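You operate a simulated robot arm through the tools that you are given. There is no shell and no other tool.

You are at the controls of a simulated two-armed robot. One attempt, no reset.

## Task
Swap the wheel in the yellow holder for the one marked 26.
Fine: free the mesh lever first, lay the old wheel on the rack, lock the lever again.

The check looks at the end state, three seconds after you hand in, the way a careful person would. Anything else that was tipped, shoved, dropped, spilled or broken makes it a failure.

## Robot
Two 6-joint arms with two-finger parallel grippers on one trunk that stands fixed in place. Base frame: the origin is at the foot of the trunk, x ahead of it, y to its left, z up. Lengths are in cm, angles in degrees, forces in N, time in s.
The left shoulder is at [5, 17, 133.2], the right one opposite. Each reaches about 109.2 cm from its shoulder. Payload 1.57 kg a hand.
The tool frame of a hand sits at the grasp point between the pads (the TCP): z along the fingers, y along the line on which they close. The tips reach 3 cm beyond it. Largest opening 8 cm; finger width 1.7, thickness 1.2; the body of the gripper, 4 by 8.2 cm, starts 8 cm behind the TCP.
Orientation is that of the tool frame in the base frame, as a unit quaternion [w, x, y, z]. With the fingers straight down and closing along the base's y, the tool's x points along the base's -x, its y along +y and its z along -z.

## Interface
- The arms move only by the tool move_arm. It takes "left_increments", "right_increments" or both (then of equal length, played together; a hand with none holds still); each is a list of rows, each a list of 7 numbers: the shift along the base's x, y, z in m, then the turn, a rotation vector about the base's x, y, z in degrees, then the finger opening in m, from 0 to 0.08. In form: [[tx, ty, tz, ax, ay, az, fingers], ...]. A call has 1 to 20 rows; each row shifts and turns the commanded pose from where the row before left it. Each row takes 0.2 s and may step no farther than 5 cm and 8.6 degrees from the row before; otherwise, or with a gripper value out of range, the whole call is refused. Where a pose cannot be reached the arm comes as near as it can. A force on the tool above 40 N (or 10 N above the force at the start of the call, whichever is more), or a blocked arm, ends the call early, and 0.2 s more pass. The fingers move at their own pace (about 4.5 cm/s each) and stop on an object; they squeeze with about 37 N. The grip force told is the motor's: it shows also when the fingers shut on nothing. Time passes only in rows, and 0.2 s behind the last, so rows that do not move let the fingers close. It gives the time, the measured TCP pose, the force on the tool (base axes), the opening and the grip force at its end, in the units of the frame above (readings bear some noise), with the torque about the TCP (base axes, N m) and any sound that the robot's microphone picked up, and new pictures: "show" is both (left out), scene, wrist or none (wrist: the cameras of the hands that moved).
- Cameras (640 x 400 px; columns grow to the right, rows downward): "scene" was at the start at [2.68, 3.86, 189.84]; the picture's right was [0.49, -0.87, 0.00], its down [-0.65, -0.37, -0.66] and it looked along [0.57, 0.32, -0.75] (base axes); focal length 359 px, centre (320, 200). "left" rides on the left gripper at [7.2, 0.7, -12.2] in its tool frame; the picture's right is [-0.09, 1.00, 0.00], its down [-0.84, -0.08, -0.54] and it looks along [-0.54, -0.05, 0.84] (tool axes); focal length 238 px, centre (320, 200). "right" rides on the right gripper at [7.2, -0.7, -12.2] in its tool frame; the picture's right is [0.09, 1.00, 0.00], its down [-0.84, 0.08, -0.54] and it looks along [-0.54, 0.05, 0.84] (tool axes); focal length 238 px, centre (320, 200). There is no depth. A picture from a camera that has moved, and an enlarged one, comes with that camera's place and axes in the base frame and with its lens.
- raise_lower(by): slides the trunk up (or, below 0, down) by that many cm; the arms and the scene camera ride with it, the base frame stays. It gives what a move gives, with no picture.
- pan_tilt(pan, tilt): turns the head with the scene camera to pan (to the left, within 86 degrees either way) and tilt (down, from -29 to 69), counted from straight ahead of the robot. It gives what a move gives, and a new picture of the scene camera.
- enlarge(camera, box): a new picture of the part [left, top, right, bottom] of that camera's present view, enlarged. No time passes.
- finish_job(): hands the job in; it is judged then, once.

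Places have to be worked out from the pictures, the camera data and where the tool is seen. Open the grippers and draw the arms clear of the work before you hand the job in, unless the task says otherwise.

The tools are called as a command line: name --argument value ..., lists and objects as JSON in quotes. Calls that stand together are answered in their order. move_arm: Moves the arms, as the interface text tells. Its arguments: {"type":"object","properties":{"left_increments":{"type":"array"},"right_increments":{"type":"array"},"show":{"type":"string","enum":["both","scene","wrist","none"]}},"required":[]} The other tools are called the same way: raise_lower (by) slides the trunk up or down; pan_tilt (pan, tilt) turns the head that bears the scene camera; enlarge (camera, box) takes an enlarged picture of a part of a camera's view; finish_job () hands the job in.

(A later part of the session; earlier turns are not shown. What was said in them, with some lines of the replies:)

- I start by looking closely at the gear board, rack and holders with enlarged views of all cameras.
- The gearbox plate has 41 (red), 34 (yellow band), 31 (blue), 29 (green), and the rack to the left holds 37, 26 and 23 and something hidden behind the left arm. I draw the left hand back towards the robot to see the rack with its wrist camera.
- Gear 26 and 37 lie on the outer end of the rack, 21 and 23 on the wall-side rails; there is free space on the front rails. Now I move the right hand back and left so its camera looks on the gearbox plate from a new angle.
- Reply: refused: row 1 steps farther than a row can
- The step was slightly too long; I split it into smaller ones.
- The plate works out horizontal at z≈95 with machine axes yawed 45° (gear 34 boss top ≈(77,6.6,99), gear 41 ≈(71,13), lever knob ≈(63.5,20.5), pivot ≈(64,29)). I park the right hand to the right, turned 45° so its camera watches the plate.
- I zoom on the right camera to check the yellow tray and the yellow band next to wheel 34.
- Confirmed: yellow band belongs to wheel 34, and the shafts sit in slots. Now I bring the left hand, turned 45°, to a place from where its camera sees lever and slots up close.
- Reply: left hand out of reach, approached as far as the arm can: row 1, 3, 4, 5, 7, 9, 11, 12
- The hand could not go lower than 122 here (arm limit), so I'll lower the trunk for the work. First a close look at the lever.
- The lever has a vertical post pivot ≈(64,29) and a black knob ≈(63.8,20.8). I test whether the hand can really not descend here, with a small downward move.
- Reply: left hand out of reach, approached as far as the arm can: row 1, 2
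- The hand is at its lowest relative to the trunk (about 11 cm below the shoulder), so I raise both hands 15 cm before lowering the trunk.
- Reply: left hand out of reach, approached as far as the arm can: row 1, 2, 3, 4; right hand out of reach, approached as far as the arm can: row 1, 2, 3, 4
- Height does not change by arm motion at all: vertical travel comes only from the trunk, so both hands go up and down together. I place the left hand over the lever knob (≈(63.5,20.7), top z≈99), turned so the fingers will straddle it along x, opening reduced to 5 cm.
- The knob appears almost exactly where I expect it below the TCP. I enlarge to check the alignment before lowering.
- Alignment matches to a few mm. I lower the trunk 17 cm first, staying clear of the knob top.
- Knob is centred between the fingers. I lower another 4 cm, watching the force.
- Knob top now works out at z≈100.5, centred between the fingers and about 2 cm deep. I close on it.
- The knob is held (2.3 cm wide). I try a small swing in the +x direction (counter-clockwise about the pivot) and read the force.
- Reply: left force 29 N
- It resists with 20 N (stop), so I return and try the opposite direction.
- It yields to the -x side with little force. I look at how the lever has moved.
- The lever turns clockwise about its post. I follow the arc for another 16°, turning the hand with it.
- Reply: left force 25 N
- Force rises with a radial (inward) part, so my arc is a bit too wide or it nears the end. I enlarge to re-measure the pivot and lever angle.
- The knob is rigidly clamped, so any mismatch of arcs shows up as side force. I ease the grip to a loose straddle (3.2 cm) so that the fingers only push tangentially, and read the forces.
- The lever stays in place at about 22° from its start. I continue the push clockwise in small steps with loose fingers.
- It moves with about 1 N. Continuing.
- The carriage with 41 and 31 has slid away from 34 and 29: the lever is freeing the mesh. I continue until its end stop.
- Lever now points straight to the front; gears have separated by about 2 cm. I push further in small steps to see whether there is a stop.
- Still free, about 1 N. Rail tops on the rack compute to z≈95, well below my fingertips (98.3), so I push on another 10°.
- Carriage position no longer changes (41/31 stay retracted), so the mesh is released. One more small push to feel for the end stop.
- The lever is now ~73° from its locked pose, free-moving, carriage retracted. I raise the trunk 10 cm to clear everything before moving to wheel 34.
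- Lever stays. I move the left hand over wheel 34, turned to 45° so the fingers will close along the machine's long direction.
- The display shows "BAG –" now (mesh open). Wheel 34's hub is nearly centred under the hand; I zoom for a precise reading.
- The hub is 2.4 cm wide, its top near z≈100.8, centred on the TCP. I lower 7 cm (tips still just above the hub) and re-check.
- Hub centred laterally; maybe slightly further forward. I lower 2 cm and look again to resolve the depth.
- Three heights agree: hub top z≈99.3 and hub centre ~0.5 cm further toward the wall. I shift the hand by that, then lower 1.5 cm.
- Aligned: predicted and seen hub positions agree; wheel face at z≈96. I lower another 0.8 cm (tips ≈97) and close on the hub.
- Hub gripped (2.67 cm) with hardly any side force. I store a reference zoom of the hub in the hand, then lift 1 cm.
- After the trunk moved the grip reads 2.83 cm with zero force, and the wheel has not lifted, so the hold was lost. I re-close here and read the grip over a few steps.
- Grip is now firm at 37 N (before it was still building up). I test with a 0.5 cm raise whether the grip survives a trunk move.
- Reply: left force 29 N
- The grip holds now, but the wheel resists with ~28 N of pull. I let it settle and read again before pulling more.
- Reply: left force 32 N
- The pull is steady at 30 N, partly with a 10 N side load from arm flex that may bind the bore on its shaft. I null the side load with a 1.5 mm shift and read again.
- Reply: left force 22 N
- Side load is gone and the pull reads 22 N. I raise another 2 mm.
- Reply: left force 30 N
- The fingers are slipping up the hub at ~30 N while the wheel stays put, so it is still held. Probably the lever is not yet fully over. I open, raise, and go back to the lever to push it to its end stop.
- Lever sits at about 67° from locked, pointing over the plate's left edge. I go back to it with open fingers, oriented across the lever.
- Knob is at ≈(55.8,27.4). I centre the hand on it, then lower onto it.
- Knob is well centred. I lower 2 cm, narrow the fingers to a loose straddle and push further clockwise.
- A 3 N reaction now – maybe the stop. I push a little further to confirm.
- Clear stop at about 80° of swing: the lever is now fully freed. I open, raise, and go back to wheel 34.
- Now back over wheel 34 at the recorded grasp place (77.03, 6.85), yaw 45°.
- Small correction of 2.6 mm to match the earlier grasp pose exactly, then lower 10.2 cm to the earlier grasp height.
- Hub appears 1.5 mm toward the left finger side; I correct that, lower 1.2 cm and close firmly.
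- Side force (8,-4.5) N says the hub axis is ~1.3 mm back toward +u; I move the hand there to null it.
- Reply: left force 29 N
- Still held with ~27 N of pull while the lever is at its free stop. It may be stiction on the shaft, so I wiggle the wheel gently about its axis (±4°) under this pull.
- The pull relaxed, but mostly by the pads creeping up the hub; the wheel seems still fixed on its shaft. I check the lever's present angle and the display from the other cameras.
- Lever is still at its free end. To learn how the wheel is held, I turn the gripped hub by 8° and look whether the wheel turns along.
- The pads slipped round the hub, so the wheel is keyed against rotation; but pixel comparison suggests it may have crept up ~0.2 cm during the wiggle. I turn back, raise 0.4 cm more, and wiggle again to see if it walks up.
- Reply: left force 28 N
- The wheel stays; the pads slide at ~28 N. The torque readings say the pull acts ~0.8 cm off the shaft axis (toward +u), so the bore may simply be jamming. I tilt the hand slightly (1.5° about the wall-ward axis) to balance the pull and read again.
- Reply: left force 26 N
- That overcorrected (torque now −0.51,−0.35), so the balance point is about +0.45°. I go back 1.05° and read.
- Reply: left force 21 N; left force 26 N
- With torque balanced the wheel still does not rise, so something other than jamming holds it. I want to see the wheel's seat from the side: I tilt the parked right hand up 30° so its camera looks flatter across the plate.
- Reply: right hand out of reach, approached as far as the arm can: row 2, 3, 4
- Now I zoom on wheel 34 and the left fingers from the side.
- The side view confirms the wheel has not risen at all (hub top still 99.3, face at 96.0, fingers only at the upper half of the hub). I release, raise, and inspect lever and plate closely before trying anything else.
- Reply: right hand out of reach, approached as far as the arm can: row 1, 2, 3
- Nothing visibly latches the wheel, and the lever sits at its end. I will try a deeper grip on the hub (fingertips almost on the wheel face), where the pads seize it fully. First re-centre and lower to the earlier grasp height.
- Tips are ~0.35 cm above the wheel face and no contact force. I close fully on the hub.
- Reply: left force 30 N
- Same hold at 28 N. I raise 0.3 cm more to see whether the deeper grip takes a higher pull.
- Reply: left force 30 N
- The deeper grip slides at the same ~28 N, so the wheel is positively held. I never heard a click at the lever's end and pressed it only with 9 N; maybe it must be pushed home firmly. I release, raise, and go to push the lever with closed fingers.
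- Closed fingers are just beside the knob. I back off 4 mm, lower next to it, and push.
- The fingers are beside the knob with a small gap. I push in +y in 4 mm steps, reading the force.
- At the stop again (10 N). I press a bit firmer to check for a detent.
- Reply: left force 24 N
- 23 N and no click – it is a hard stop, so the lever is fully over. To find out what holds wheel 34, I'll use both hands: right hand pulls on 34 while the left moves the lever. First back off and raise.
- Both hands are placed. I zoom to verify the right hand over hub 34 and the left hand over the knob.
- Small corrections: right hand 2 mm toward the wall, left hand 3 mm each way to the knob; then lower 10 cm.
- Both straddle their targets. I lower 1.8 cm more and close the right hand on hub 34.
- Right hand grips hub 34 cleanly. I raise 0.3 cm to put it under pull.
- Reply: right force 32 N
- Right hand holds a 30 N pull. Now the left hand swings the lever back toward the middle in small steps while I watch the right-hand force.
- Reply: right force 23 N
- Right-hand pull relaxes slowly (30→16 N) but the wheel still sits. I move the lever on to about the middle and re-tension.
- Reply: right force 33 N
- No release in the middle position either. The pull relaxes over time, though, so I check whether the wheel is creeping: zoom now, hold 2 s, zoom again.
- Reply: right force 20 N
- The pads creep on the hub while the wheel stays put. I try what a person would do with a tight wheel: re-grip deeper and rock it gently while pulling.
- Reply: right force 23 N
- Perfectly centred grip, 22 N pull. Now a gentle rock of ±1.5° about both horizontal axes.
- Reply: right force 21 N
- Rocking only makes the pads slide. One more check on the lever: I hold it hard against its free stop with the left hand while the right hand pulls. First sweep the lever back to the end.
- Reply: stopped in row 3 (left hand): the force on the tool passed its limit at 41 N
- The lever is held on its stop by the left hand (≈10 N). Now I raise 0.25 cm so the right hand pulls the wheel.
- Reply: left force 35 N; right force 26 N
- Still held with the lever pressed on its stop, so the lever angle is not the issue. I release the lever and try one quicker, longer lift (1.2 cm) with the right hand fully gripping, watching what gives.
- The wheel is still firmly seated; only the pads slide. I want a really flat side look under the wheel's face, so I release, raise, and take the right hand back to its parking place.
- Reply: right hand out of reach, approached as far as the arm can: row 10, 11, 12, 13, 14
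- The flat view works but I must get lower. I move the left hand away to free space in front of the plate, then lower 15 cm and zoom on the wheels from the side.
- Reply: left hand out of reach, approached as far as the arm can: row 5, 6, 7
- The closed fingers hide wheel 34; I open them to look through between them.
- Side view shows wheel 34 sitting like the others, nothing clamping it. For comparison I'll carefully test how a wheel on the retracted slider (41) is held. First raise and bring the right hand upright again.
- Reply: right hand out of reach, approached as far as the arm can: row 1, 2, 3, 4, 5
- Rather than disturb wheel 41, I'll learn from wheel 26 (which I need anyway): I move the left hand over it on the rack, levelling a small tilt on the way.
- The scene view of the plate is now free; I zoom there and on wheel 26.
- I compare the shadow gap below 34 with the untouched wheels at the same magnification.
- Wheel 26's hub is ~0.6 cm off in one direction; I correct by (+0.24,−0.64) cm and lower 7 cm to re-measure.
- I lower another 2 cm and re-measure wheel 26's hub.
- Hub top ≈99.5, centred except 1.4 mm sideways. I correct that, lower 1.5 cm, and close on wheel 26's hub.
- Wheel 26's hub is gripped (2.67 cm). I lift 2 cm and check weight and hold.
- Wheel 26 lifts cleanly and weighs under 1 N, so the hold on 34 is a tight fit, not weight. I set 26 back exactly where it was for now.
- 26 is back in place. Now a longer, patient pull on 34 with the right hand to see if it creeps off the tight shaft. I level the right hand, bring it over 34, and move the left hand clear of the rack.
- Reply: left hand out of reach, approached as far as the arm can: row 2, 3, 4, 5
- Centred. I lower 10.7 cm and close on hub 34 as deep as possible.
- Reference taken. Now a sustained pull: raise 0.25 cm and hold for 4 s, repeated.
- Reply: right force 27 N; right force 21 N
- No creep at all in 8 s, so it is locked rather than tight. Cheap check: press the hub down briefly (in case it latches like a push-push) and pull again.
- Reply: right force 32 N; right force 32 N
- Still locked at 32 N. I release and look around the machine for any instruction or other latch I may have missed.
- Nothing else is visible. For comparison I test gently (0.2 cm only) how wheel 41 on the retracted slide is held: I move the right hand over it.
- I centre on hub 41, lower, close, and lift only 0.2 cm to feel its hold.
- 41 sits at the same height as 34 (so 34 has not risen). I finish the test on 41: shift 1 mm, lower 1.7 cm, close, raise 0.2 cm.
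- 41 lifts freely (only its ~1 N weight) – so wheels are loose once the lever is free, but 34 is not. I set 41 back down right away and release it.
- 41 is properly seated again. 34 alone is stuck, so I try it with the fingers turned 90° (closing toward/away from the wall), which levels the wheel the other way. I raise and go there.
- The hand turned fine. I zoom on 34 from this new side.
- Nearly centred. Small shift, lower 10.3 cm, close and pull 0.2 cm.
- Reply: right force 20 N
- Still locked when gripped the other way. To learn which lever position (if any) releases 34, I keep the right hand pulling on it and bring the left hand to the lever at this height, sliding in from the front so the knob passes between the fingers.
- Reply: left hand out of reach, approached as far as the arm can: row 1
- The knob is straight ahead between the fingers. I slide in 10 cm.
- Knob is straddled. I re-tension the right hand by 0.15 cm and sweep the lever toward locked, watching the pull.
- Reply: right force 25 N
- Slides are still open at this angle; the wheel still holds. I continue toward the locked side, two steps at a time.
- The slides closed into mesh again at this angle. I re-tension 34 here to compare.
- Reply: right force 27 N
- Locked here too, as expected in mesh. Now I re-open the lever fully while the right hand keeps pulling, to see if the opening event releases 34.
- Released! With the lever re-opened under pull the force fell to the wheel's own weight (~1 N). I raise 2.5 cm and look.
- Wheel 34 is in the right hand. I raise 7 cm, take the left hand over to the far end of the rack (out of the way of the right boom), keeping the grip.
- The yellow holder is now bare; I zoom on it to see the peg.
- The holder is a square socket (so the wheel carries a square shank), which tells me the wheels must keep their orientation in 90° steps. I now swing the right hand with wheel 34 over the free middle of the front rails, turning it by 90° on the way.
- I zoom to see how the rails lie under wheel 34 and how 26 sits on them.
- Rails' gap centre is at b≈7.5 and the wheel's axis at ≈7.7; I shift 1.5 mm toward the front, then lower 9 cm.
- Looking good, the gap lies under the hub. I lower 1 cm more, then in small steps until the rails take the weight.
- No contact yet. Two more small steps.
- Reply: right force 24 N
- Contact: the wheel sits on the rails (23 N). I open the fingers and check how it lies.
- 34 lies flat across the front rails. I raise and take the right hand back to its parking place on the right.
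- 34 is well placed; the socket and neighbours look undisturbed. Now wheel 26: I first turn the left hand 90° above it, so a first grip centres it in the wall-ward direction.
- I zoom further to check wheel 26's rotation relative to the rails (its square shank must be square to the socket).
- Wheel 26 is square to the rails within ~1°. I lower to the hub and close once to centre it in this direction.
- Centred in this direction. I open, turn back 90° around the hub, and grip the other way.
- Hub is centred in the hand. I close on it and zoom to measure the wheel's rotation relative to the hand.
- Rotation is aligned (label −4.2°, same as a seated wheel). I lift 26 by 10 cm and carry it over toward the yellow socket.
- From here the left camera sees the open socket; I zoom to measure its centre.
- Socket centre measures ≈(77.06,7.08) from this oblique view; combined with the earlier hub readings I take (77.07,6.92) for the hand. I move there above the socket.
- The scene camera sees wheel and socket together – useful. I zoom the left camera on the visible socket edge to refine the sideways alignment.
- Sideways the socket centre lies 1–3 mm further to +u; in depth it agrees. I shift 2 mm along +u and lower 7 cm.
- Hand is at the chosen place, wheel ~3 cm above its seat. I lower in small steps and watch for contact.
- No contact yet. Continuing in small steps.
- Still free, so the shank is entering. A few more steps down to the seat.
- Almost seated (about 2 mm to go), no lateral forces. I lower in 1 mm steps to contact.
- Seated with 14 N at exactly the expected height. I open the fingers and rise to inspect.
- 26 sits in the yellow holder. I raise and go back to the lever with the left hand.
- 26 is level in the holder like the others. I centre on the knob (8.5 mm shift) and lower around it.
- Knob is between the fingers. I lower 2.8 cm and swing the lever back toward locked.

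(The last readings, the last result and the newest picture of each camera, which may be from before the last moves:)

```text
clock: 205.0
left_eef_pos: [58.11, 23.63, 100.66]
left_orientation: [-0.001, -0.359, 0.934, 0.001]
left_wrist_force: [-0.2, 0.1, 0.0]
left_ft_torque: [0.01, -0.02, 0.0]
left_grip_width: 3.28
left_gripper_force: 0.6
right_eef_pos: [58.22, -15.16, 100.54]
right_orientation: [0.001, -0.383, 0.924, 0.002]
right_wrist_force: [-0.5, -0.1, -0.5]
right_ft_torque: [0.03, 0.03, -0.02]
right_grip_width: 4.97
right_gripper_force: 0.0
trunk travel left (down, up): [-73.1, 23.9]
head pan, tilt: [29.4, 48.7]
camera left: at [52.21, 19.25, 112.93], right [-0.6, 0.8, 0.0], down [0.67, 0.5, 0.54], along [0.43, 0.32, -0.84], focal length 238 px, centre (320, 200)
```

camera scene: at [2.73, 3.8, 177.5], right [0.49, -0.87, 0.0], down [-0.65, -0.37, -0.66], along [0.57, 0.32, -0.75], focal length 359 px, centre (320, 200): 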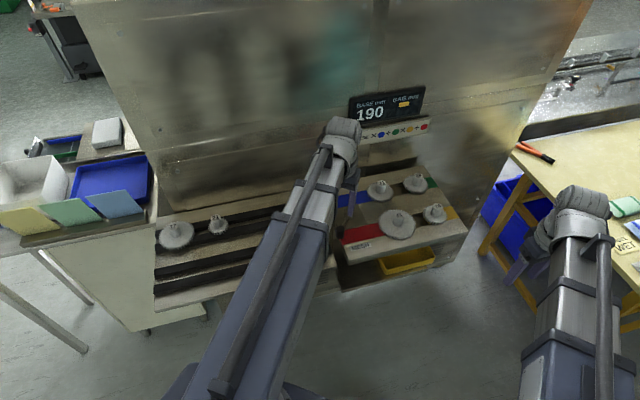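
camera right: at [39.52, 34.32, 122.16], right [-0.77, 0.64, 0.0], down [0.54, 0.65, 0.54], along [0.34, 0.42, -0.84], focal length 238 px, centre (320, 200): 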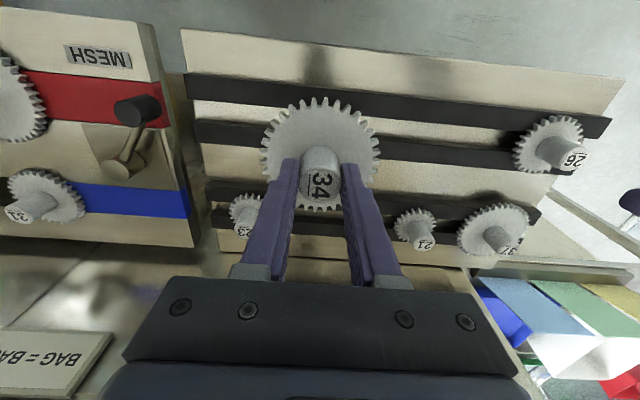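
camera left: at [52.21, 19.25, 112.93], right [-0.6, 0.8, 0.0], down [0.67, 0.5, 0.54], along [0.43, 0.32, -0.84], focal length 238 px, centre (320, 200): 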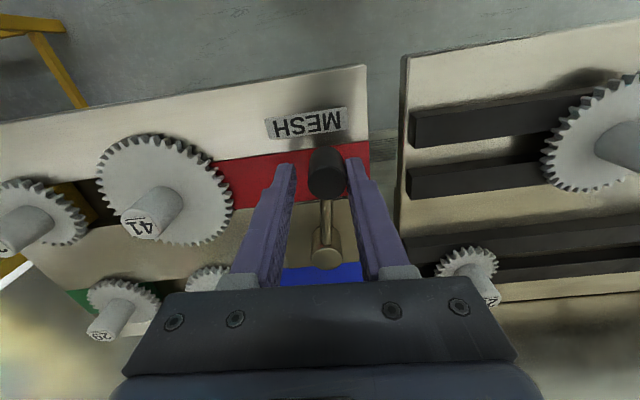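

Lever is at the middle. Continuing through the closing point.

move_arm --left_increments '[[0.00596, -0.00611, 0, 0, 0, 6, 0.032], [0.00657, -0.00546, 0, 0, 0, 6, 0.032], [0.00711, -0.00474, 0, 0, 0, 6, 0.032], [0.00756, -0.00397, 0, 0, 0, 6, 0.032], [0, 0, 0, 0, 0, 0, 0.032], [0, 0, 0, 0, 0, 0, 0.032]]' --show "both"

enlarge --camera "scene" --box '[360, 120, 490, 230]'

```text
clock: 206.4
left_eef_pos: [60.82, 21.6, 100.55]
left_orientation: [-0.001, -0.544, 0.839, 0.001]
left_wrist_force: [-1.0, 0.0, -0.3]
left_ft_torque: [0.01, -0.01, 0.0]
left_grip_width: 3.22
left_gripper_force: 0.2
right_eef_pos: [58.1, -15.16, 100.53]
right_orientation: [0.001, -0.384, 0.923, 0.002]
right_wrist_force: [0.2, 0.1, -0.4]
right_ft_torque: [0.03, -0.03, -0.02]
right_grip_width: 4.98
right_gripper_force: 0.0
trunk travel left (down, up): [-73.1, 23.9]
head pan, tilt: [29.4, 48.7]
camera scene: at [2.67, 3.85, 168.2], right [0.49, -0.87, 0.0], down [-0.65, -0.37, -0.66], along [0.57, 0.32, -0.75], focal length 359 px, centre (320, 200)
camera left: at [57.19, 15.33, 112.93], right [-0.87, 0.49, 0.0], down [0.41, 0.73, 0.54], along [0.26, 0.47, -0.84], focal length 238 px, centre (320, 200)
```

scene: 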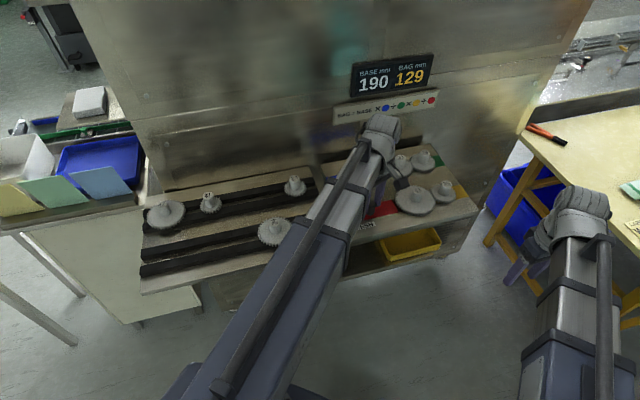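
left: 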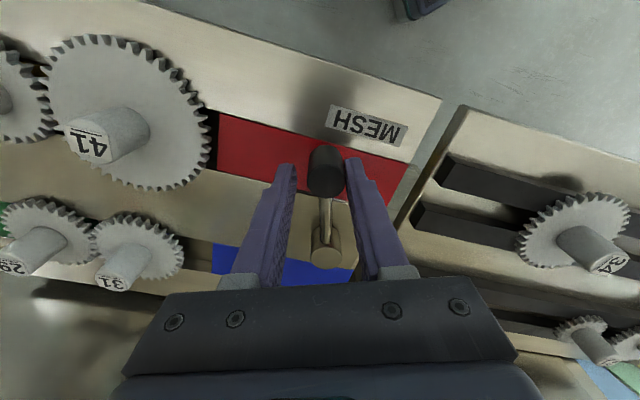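

```text
3.64 times, centred on (425, 175) of scene
camera zoom: at [2.67, 3.85, 168.2], right [0.49, -0.87, 0.0], down [-0.65, -0.37, -0.66], along [0.57, 0.32, -0.75], focal length 1305 px, centre (-62, 291)
```

zoom: 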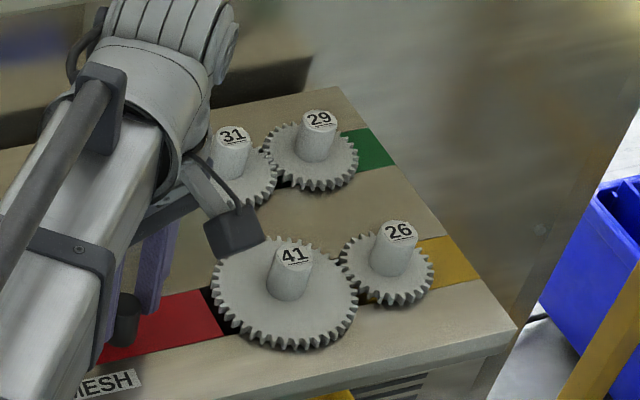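

The slides closed, 26 meshes with 41, and the display reads BAG 129. Now I bring the lever fully to its locked end.

move_arm --left_increments '[[0.0079, -0.003, 0, 0, 0, 6, 0.032], [0.00823, -0.00218, 0, 0, 0, 6, 0.032], [0.00842, -0.0013, 0, 0, 0, 6, 0.032], [0, 0, 0, 0, 0, 0, 0.032]]' --show "none"

move_arm --left_increments '[[0.004, -0.0003, 0, 0, 0, 2.5, 0.032], [0, 0, 0, 0, 0, 0, 0.032]]' --show "wrist"

```text
clock: 207.4
left_eef_pos: [63.2, 21.04, 100.57]
left_orientation: [-0.002, -0.669, 0.743, 0.0]
left_wrist_force: [-0.3, -0.2, 0.1]
left_ft_torque: [0.0, -0.01, 0.02]
left_grip_width: 3.26
left_gripper_force: 0.5
right_eef_pos: [58.08, -15.1, 100.51]
right_orientation: [0.002, -0.383, 0.924, 0.002]
right_wrist_force: [-1.0, 0.5, -0.5]
right_ft_torque: [-0.02, 0.01, 0.03]
right_grip_width: 5.0
right_gripper_force: 0.1
trunk travel left (down, up): [-73.1, 23.9]
head pan, tilt: [29.4, 48.7]
```

```text
clock: 208.0
left_eef_pos: [63.65, 20.91, 100.56]
left_orientation: [-0.002, -0.684, 0.729, 0.0]
left_wrist_force: [0.1, -0.8, 1.0]
left_ft_torque: [0.01, 0.01, 0.02]
left_grip_width: 3.23
left_gripper_force: 0.0
right_eef_pos: [58.15, -15.03, 100.58]
right_orientation: [0.0, -0.384, 0.923, 0.002]
right_wrist_force: [0.6, 0.4, 0.1]
right_ft_torque: [-0.03, -0.03, 0.04]
right_grip_width: 5.01
right_gripper_force: 0.0
trunk travel left (down, up): [-73.1, 23.9]
head pan, tilt: [29.4, 48.7]
camera left: at [62.43, 13.81, 112.94], right [-0.99, 0.15, 0.0], down [0.13, 0.83, 0.54], along [0.08, 0.53, -0.84], focal length 238 px, centre (320, 200)
```

left: 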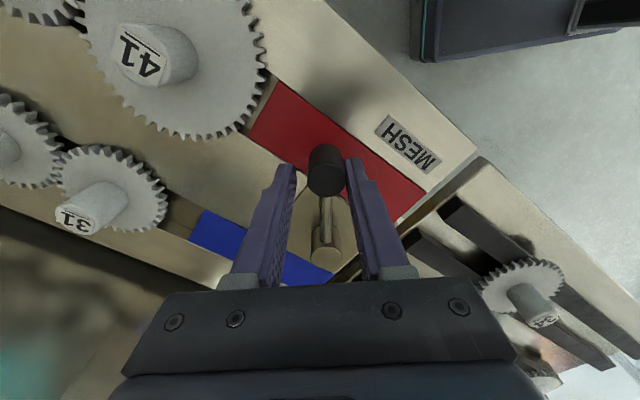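

Close to the end. I push on in small steps until I feel the stop.

move_arm --left_increments '[[0.004, 0.0, 0, 0, 0, 2.5, 0.032], [0, 0, 0, 0, 0, 0, 0.032]]' --show "none"

move_arm --left_increments '[[0.003, 0.0, 0, 0, 0, 2, 0.032], [0, 0, 0, 0, 0, 0, 0.032]]' --show "none"

enlarge --camera "left" --box '[160, 60, 480, 300]'

```text
clock: 208.6
left_eef_pos: [64.05, 20.97, 100.54]
left_orientation: [-0.001, -0.7, 0.714, 0.001]
left_wrist_force: [-0.1, -0.4, -0.2]
left_ft_torque: [0.0, 0.04, -0.02]
left_grip_width: 3.28
left_gripper_force: 0.2
right_eef_pos: [58.06, -15.07, 100.58]
right_orientation: [0.001, -0.383, 0.924, 0.002]
right_wrist_force: [-0.9, -0.6, -0.8]
right_ft_torque: [-0.01, 0.02, 0.0]
right_grip_width: 5.01
right_gripper_force: 0.1
trunk travel left (down, up): [-73.1, 23.9]
head pan, tilt: [29.4, 48.7]
```

```text
clock: 209.2
left_eef_pos: [64.28, 20.88, 100.67]
left_orientation: [0.002, 0.713, -0.701, -0.001]
left_wrist_force: [-6.6, 0.0, -2.5]
left_ft_torque: [-0.01, 0.03, -0.01]
left_grip_width: 3.77
left_gripper_force: 2.6
right_eef_pos: [58.04, -14.99, 100.75]
right_orientation: [0.0, -0.383, 0.924, 0.001]
right_wrist_force: [-0.6, 0.4, 0.2]
right_ft_torque: [-0.01, 0.02, 0.0]
right_grip_width: 5.01
right_gripper_force: 0.1
trunk travel left (down, up): [-73.1, 23.9]
head pan, tilt: [29.4, 48.7]
```

```text
1.67 times, centred on (320, 180) of left
camera zoom: at [63.68, 13.77, 112.95], right [-1.0, 0.08, 0.0], down [0.07, 0.84, 0.54], along [0.04, 0.54, -0.84], focal length 397 px, centre (320, 233)
```

zoom: 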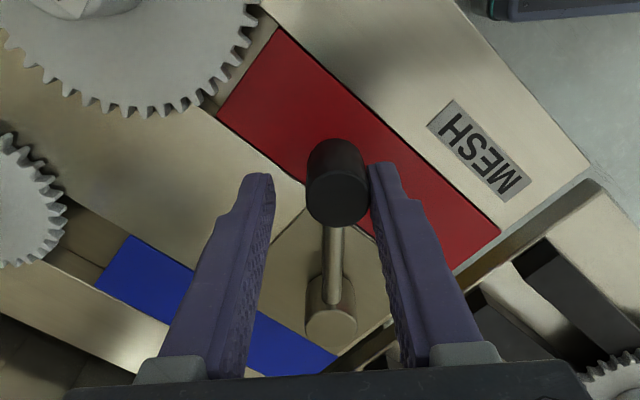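

The lever is on its locked stop (knob back at x≈63.4 as at the start). I press lightly once more, then open and rise clear.

move_arm --left_increments '[[0.002, 0.0, 0, 0, 0, 0, 0.03], [0, 0, 0, 0, 0, 0, 0.03]]' --show "none"

move_arm --left_increments '[[0, 0, 0, 0, 0, 0, 0.05], [-0.006, 0, 0, 0, 0, 0, 0.055], [0, 0, 0, 0, 0, 0, 0.055]]' --show "none"

enlarge --camera "left" --box '[160, 60, 480, 300]'

```text
clock: 209.8
left_eef_pos: [64.47, 20.94, 100.6]
left_orientation: [0.002, 0.713, -0.702, 0.0]
left_wrist_force: [-11.1, 0.8, -4.9]
left_ft_torque: [-0.02, 0.06, -0.03]
left_grip_width: 4.01
left_gripper_force: 5.4
right_eef_pos: [58.08, -15.08, 100.67]
right_orientation: [0.0, -0.383, 0.924, 0.001]
right_wrist_force: [0.7, -0.8, 0.7]
right_ft_torque: [-0.02, -0.02, -0.03]
right_grip_width: 5.01
right_gripper_force: 0.0
trunk travel left (down, up): [-73.1, 23.9]
head pan, tilt: [29.4, 48.7]
```

```text
clock: 210.6
left_eef_pos: [63.96, 21.1, 100.6]
left_orientation: [0.001, 0.713, -0.701, -0.001]
left_wrist_force: [0.1, -1.2, -0.2]
left_ft_torque: [0.0, -0.01, -0.02]
left_grip_width: 5.5
left_gripper_force: 0.0
right_eef_pos: [58.18, -15.07, 100.62]
right_orientation: [0.0, -0.384, 0.923, 0.002]
right_wrist_force: [0.0, 0.0, 0.0]
right_ft_torque: [0.0, -0.02, 0.0]
right_grip_width: 4.98
right_gripper_force: 0.0
trunk travel left (down, up): [-73.1, 23.9]
head pan, tilt: [29.4, 48.7]
```

```text
1.67 times, centred on (320, 180) of left
camera zoom: at [63.32, 13.79, 112.93], right [-1.0, 0.08, 0.0], down [0.07, 0.84, 0.54], along [0.04, 0.54, -0.84], focal length 397 px, centre (320, 233)
```

zoom: 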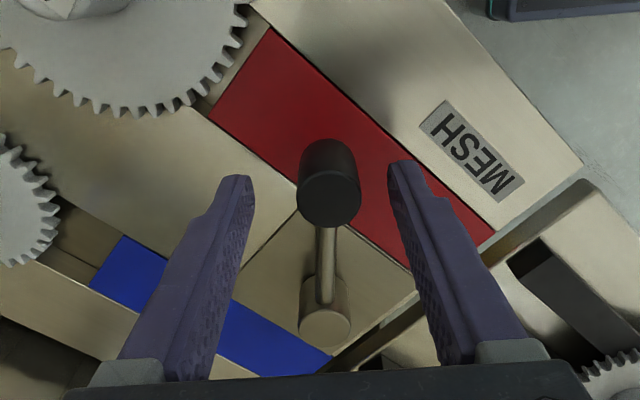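

The lever stays locked. I raise the trunk 20 cm and draw both arms back in front of the robot, grippers open.

raise_lower --by 20

move_arm --left_increments '[[-0.036, -0.006, 0, 0, 0, -8, 0.08], [-0.036, -0.006, 0, 0, 0, -8, 0.08], [-0.036, -0.006, 0, 0, 0, -8, 0.08], [-0.036, -0.006, 0, 0, 0, -8, 0.08], [-0.026, -0.006, 0, 0, 0, -8, 0.08]]' --right_increments '[[-0.025, -0.002, 0, 0, 0, 0, 0.08], [-0.025, -0.002, 0, 0, 0, 0, 0.08], [-0.025, -0.002, 0, 0, 0, 0, 0.08], [-0.025, -0.002, 0, 0, 0, 0, 0.08], [-0.015, -0.002, 0, 0, 0, 0, 0.08]]' --show "both"

enlarge --camera "scene" --box '[320, 100, 480, 280]'

enlarge --camera "scene" --box '[150, 190, 350, 310]'

```text
clock: 212.8
left_eef_pos: [63.96, 21.07, 120.54]
left_orientation: [0.002, 0.713, -0.701, 0.0]
left_wrist_force: [0.5, 0.3, 0.2]
left_ft_torque: [0.01, 0.05, 0.02]
left_grip_width: 5.5
left_gripper_force: 0.1
right_eef_pos: [58.09, -15.01, 120.61]
right_orientation: [0.0, -0.383, 0.924, 0.002]
right_wrist_force: [0.4, -0.1, -1.2]
right_ft_torque: [0.01, -0.03, -0.02]
right_grip_width: 5.01
right_gripper_force: 0.1
trunk travel left (down, up): [-93.1, 3.9]
head pan, tilt: [29.4, 48.7]
```

```text
clock: 214.0
left_eef_pos: [46.86, 17.93, 120.69]
left_orientation: [0.0, -0.429, 0.903, 0.001]
left_wrist_force: [-0.5, 0.3, 0.2]
left_ft_torque: [0.03, -0.02, -0.01]
left_grip_width: 7.99
left_gripper_force: 0.2
right_eef_pos: [46.56, -15.98, 120.62]
right_orientation: [0.001, -0.383, 0.924, 0.002]
right_wrist_force: [-0.3, -0.5, 0.1]
right_ft_torque: [0.01, -0.02, 0.01]
right_grip_width: 7.99
right_gripper_force: 0.1
trunk travel left (down, up): [-93.1, 3.9]
head pan, tilt: [29.4, 48.7]
camera scene: at [2.62, 3.82, 188.2], right [0.49, -0.87, 0.0], down [-0.65, -0.37, -0.66], along [0.58, 0.32, -0.75], focal length 359 px, centre (320, 200)
camera right: at [41.96, -21.69, 132.7], right [-0.77, 0.64, 0.0], down [0.54, 0.65, 0.54], along [0.35, 0.42, -0.84], focal length 238 px, centre (320, 200)
camera left: at [41.75, 12.76, 132.95], right [-0.71, 0.7, 0.0], down [0.59, 0.6, 0.54], along [0.38, 0.39, -0.84], focal length 238 px, centre (320, 200)
```

scene: 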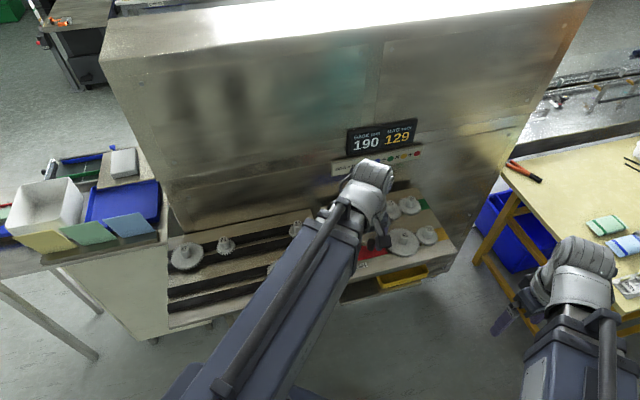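
right: 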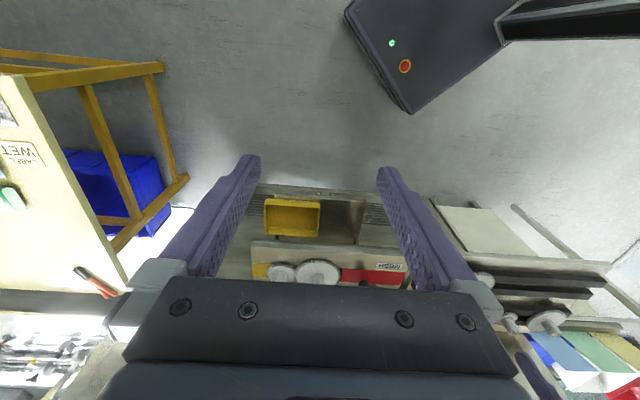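
left: 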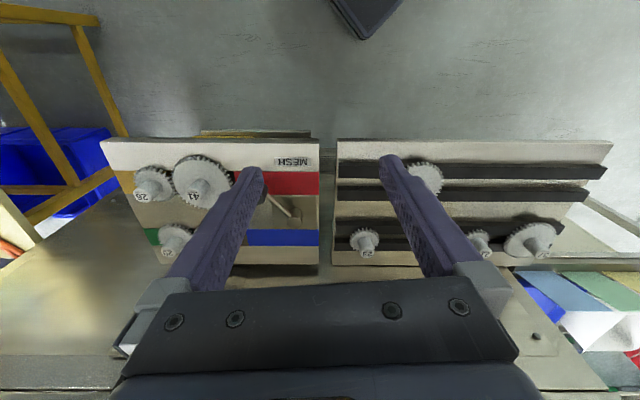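

```text
2.22 times, centred on (400, 190) of scene
camera zoom: at [2.62, 3.82, 188.2], right [0.49, -0.87, 0.0], down [-0.65, -0.37, -0.66], along [0.58, 0.32, -0.75], focal length 798 px, centre (142, 222)
```

zoom: 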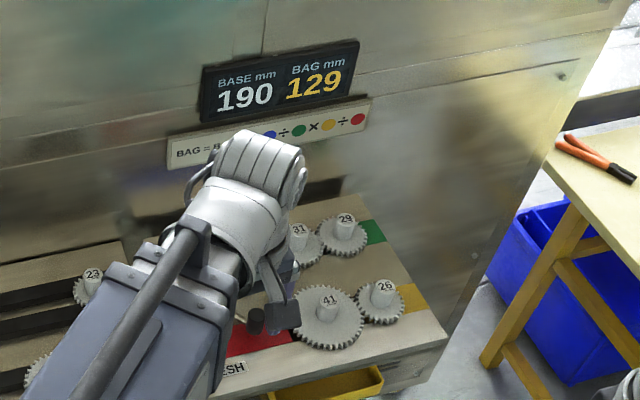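

```text
3.20 times, centred on (250, 250) of scene
camera zoom: at [2.62, 3.82, 188.2], right [0.49, -0.87, 0.0], down [-0.65, -0.37, -0.66], along [0.58, 0.32, -0.75], focal length 1148 px, centre (544, 40)
```

zoom: 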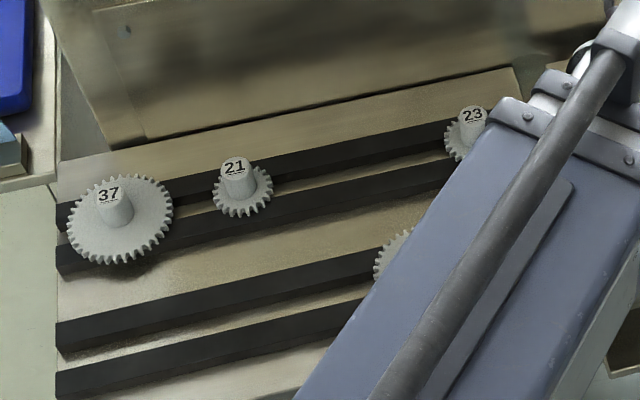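

Display shows 190 / 129. To verify everything unobstructed, I swing the left arm round to the far left, well above the rack.

move_arm --left_increments '[[-0.0029, 0.0409, 0, 0, 0, 0, 0.08], [-0.0068, 0.0405, 0, 0, 0, 0, 0.08], [-0.0108, 0.0396, 0, 0, 0, 0, 0.08], [-0.0145, 0.0383, 0, 0, 0, 0, 0.08], [-0.0183, 0.0368, 0, 0, 0, 0, 0.08], [-0.0217, 0.0348, 0, 0, 0, 0, 0.08], [-0.0251, 0.0325, 0, 0, 0, 0, 0.08], [-0.028, 0.0299, 0, 0, 0, 0, 0.08], [-0.0309, 0.027, 0, 0, 0, 0, 0.08], [-0.0334, 0.0239, 0, 0, 0, 0, 0.08], [-0.0355, 0.0206, 0, 0, 0, 0, 0.08], [-0.0374, 0.0169, 0, 0, 0, 0, 0.08], [-0.0388, 0.0132, 0, 0, 0, 0, 0.08]]' --show "both"

enlarge --camera "scene" --box '[310, 160, 470, 280]'

enlarge --camera "scene" --box '[150, 190, 350, 340]'

enlarge --camera "scene" --box '[330, 110, 450, 190]'

```text
clock: 216.8
left_eef_pos: [16.58, 57.64, 120.48]
left_orientation: [0.0, -0.429, 0.903, 0.001]
left_wrist_force: [0.3, 1.4, 0.3]
left_ft_torque: [0.0, -0.02, -0.01]
left_grip_width: 8.01
left_gripper_force: 0.0
right_eef_pos: [46.52, -15.99, 120.75]
right_orientation: [0.001, -0.383, 0.924, 0.001]
right_wrist_force: [0.5, 0.2, -0.1]
right_ft_torque: [0.01, 0.02, 0.03]
right_grip_width: 7.98
right_gripper_force: 0.1
trunk travel left (down, up): [-93.1, 3.9]
head pan, tilt: [29.4, 48.7]
camera scene: at [2.58, 3.88, 188.2], right [0.49, -0.87, 0.0], down [-0.65, -0.37, -0.66], along [0.58, 0.32, -0.75], focal length 359 px, centre (320, 200)
camera left: at [11.41, 52.38, 132.93], right [-0.71, 0.7, 0.0], down [0.59, 0.6, 0.54], along [0.38, 0.39, -0.84], focal length 238 px, centre (320, 200)
```

scene: 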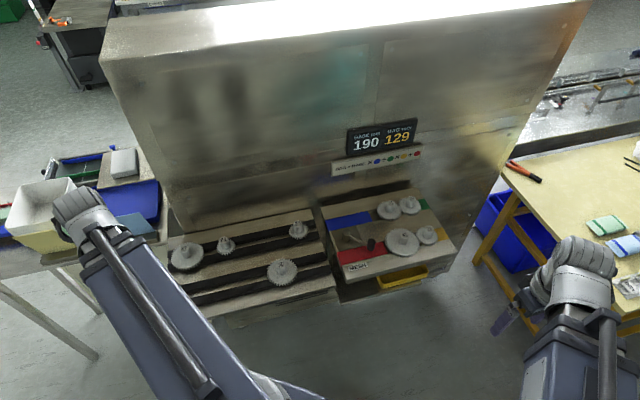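
left: 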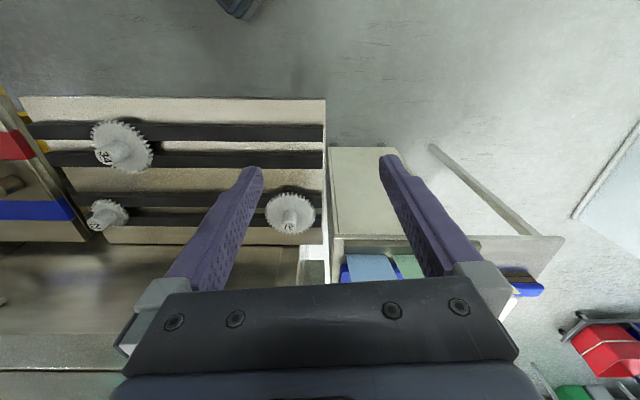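

```text
3.33 times, centred on (390, 220) of scene
camera zoom: at [2.58, 3.88, 188.2], right [0.49, -0.87, 0.0], down [-0.65, -0.37, -0.66], along [0.58, 0.32, -0.75], focal length 1196 px, centre (87, 133)
```

zoom: 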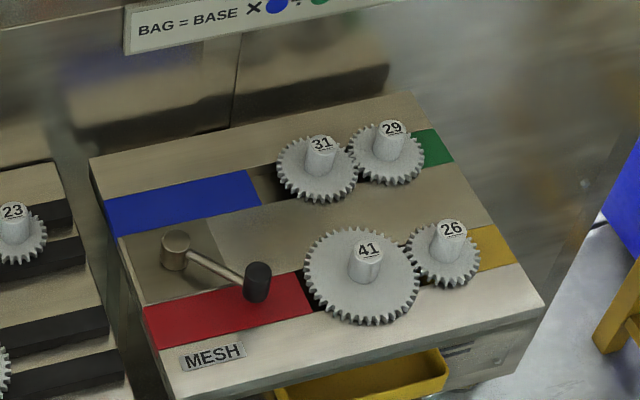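

```text
2.67 times, centred on (250, 265) of scene
camera zoom: at [2.58, 3.88, 188.2], right [0.49, -0.87, 0.0], down [-0.65, -0.37, -0.66], along [0.58, 0.32, -0.75], focal length 957 px, centre (507, 27)
```

zoom: 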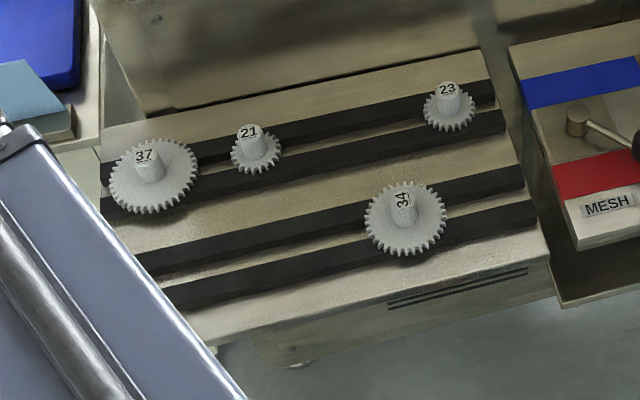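

```text
5.00 times, centred on (390, 150) of scene
camera zoom: at [2.58, 3.88, 188.2], right [0.49, -0.87, 0.0], down [-0.65, -0.37, -0.66], along [0.58, 0.32, -0.75], focal length 1794 px, centre (-30, 450)
```

zoom: 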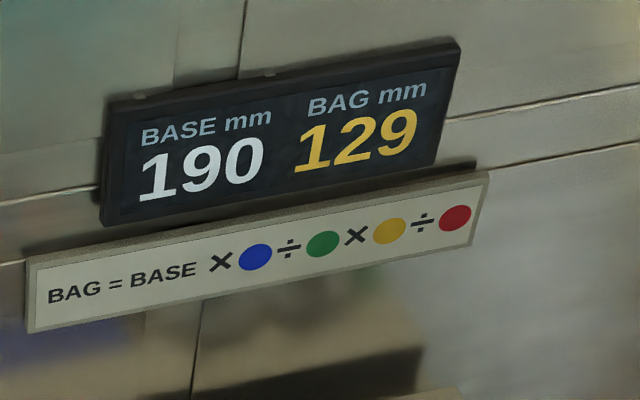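

Wheel 26 is in the yellow holder, meshed with 41. 31 and 29 are meshed too, and the lever is on its locked stop. 34 lies flat on the rack, the display reads 129, and both grippers are open and clear, so I hand the job in.

finish_job

```text
The job is handed in.
```

The swap is finished and handed in: wheel 26 is in the yellow holder and wheel 34 lies flat on the rack's front rails. I haven't seen the result of the check.

- **Mesh lever:** it is back on its locked stop. 26 meshes with 41, and 31 meshes with 29. The display reads 190 base and 129 bag, which is what 26 should give.
- **Arms:** both grippers are open, and the arms are raised and drawn back.

Three things happened along the way:

- **34 stayed locked at first:** it held after the lever was freed, even under about 30 N of pull. I pulled on it many times and the fingers slid on its hub. It came loose only when I closed the lever and reopened it while still pulling.
- **41 was touched:** I lifted it about 2 mm to compare how it was held, then pressed it back down. It now sits level and in mesh.
- **26 was lifted twice:** I raised it once as a test and set it back on the rack before fitting it.
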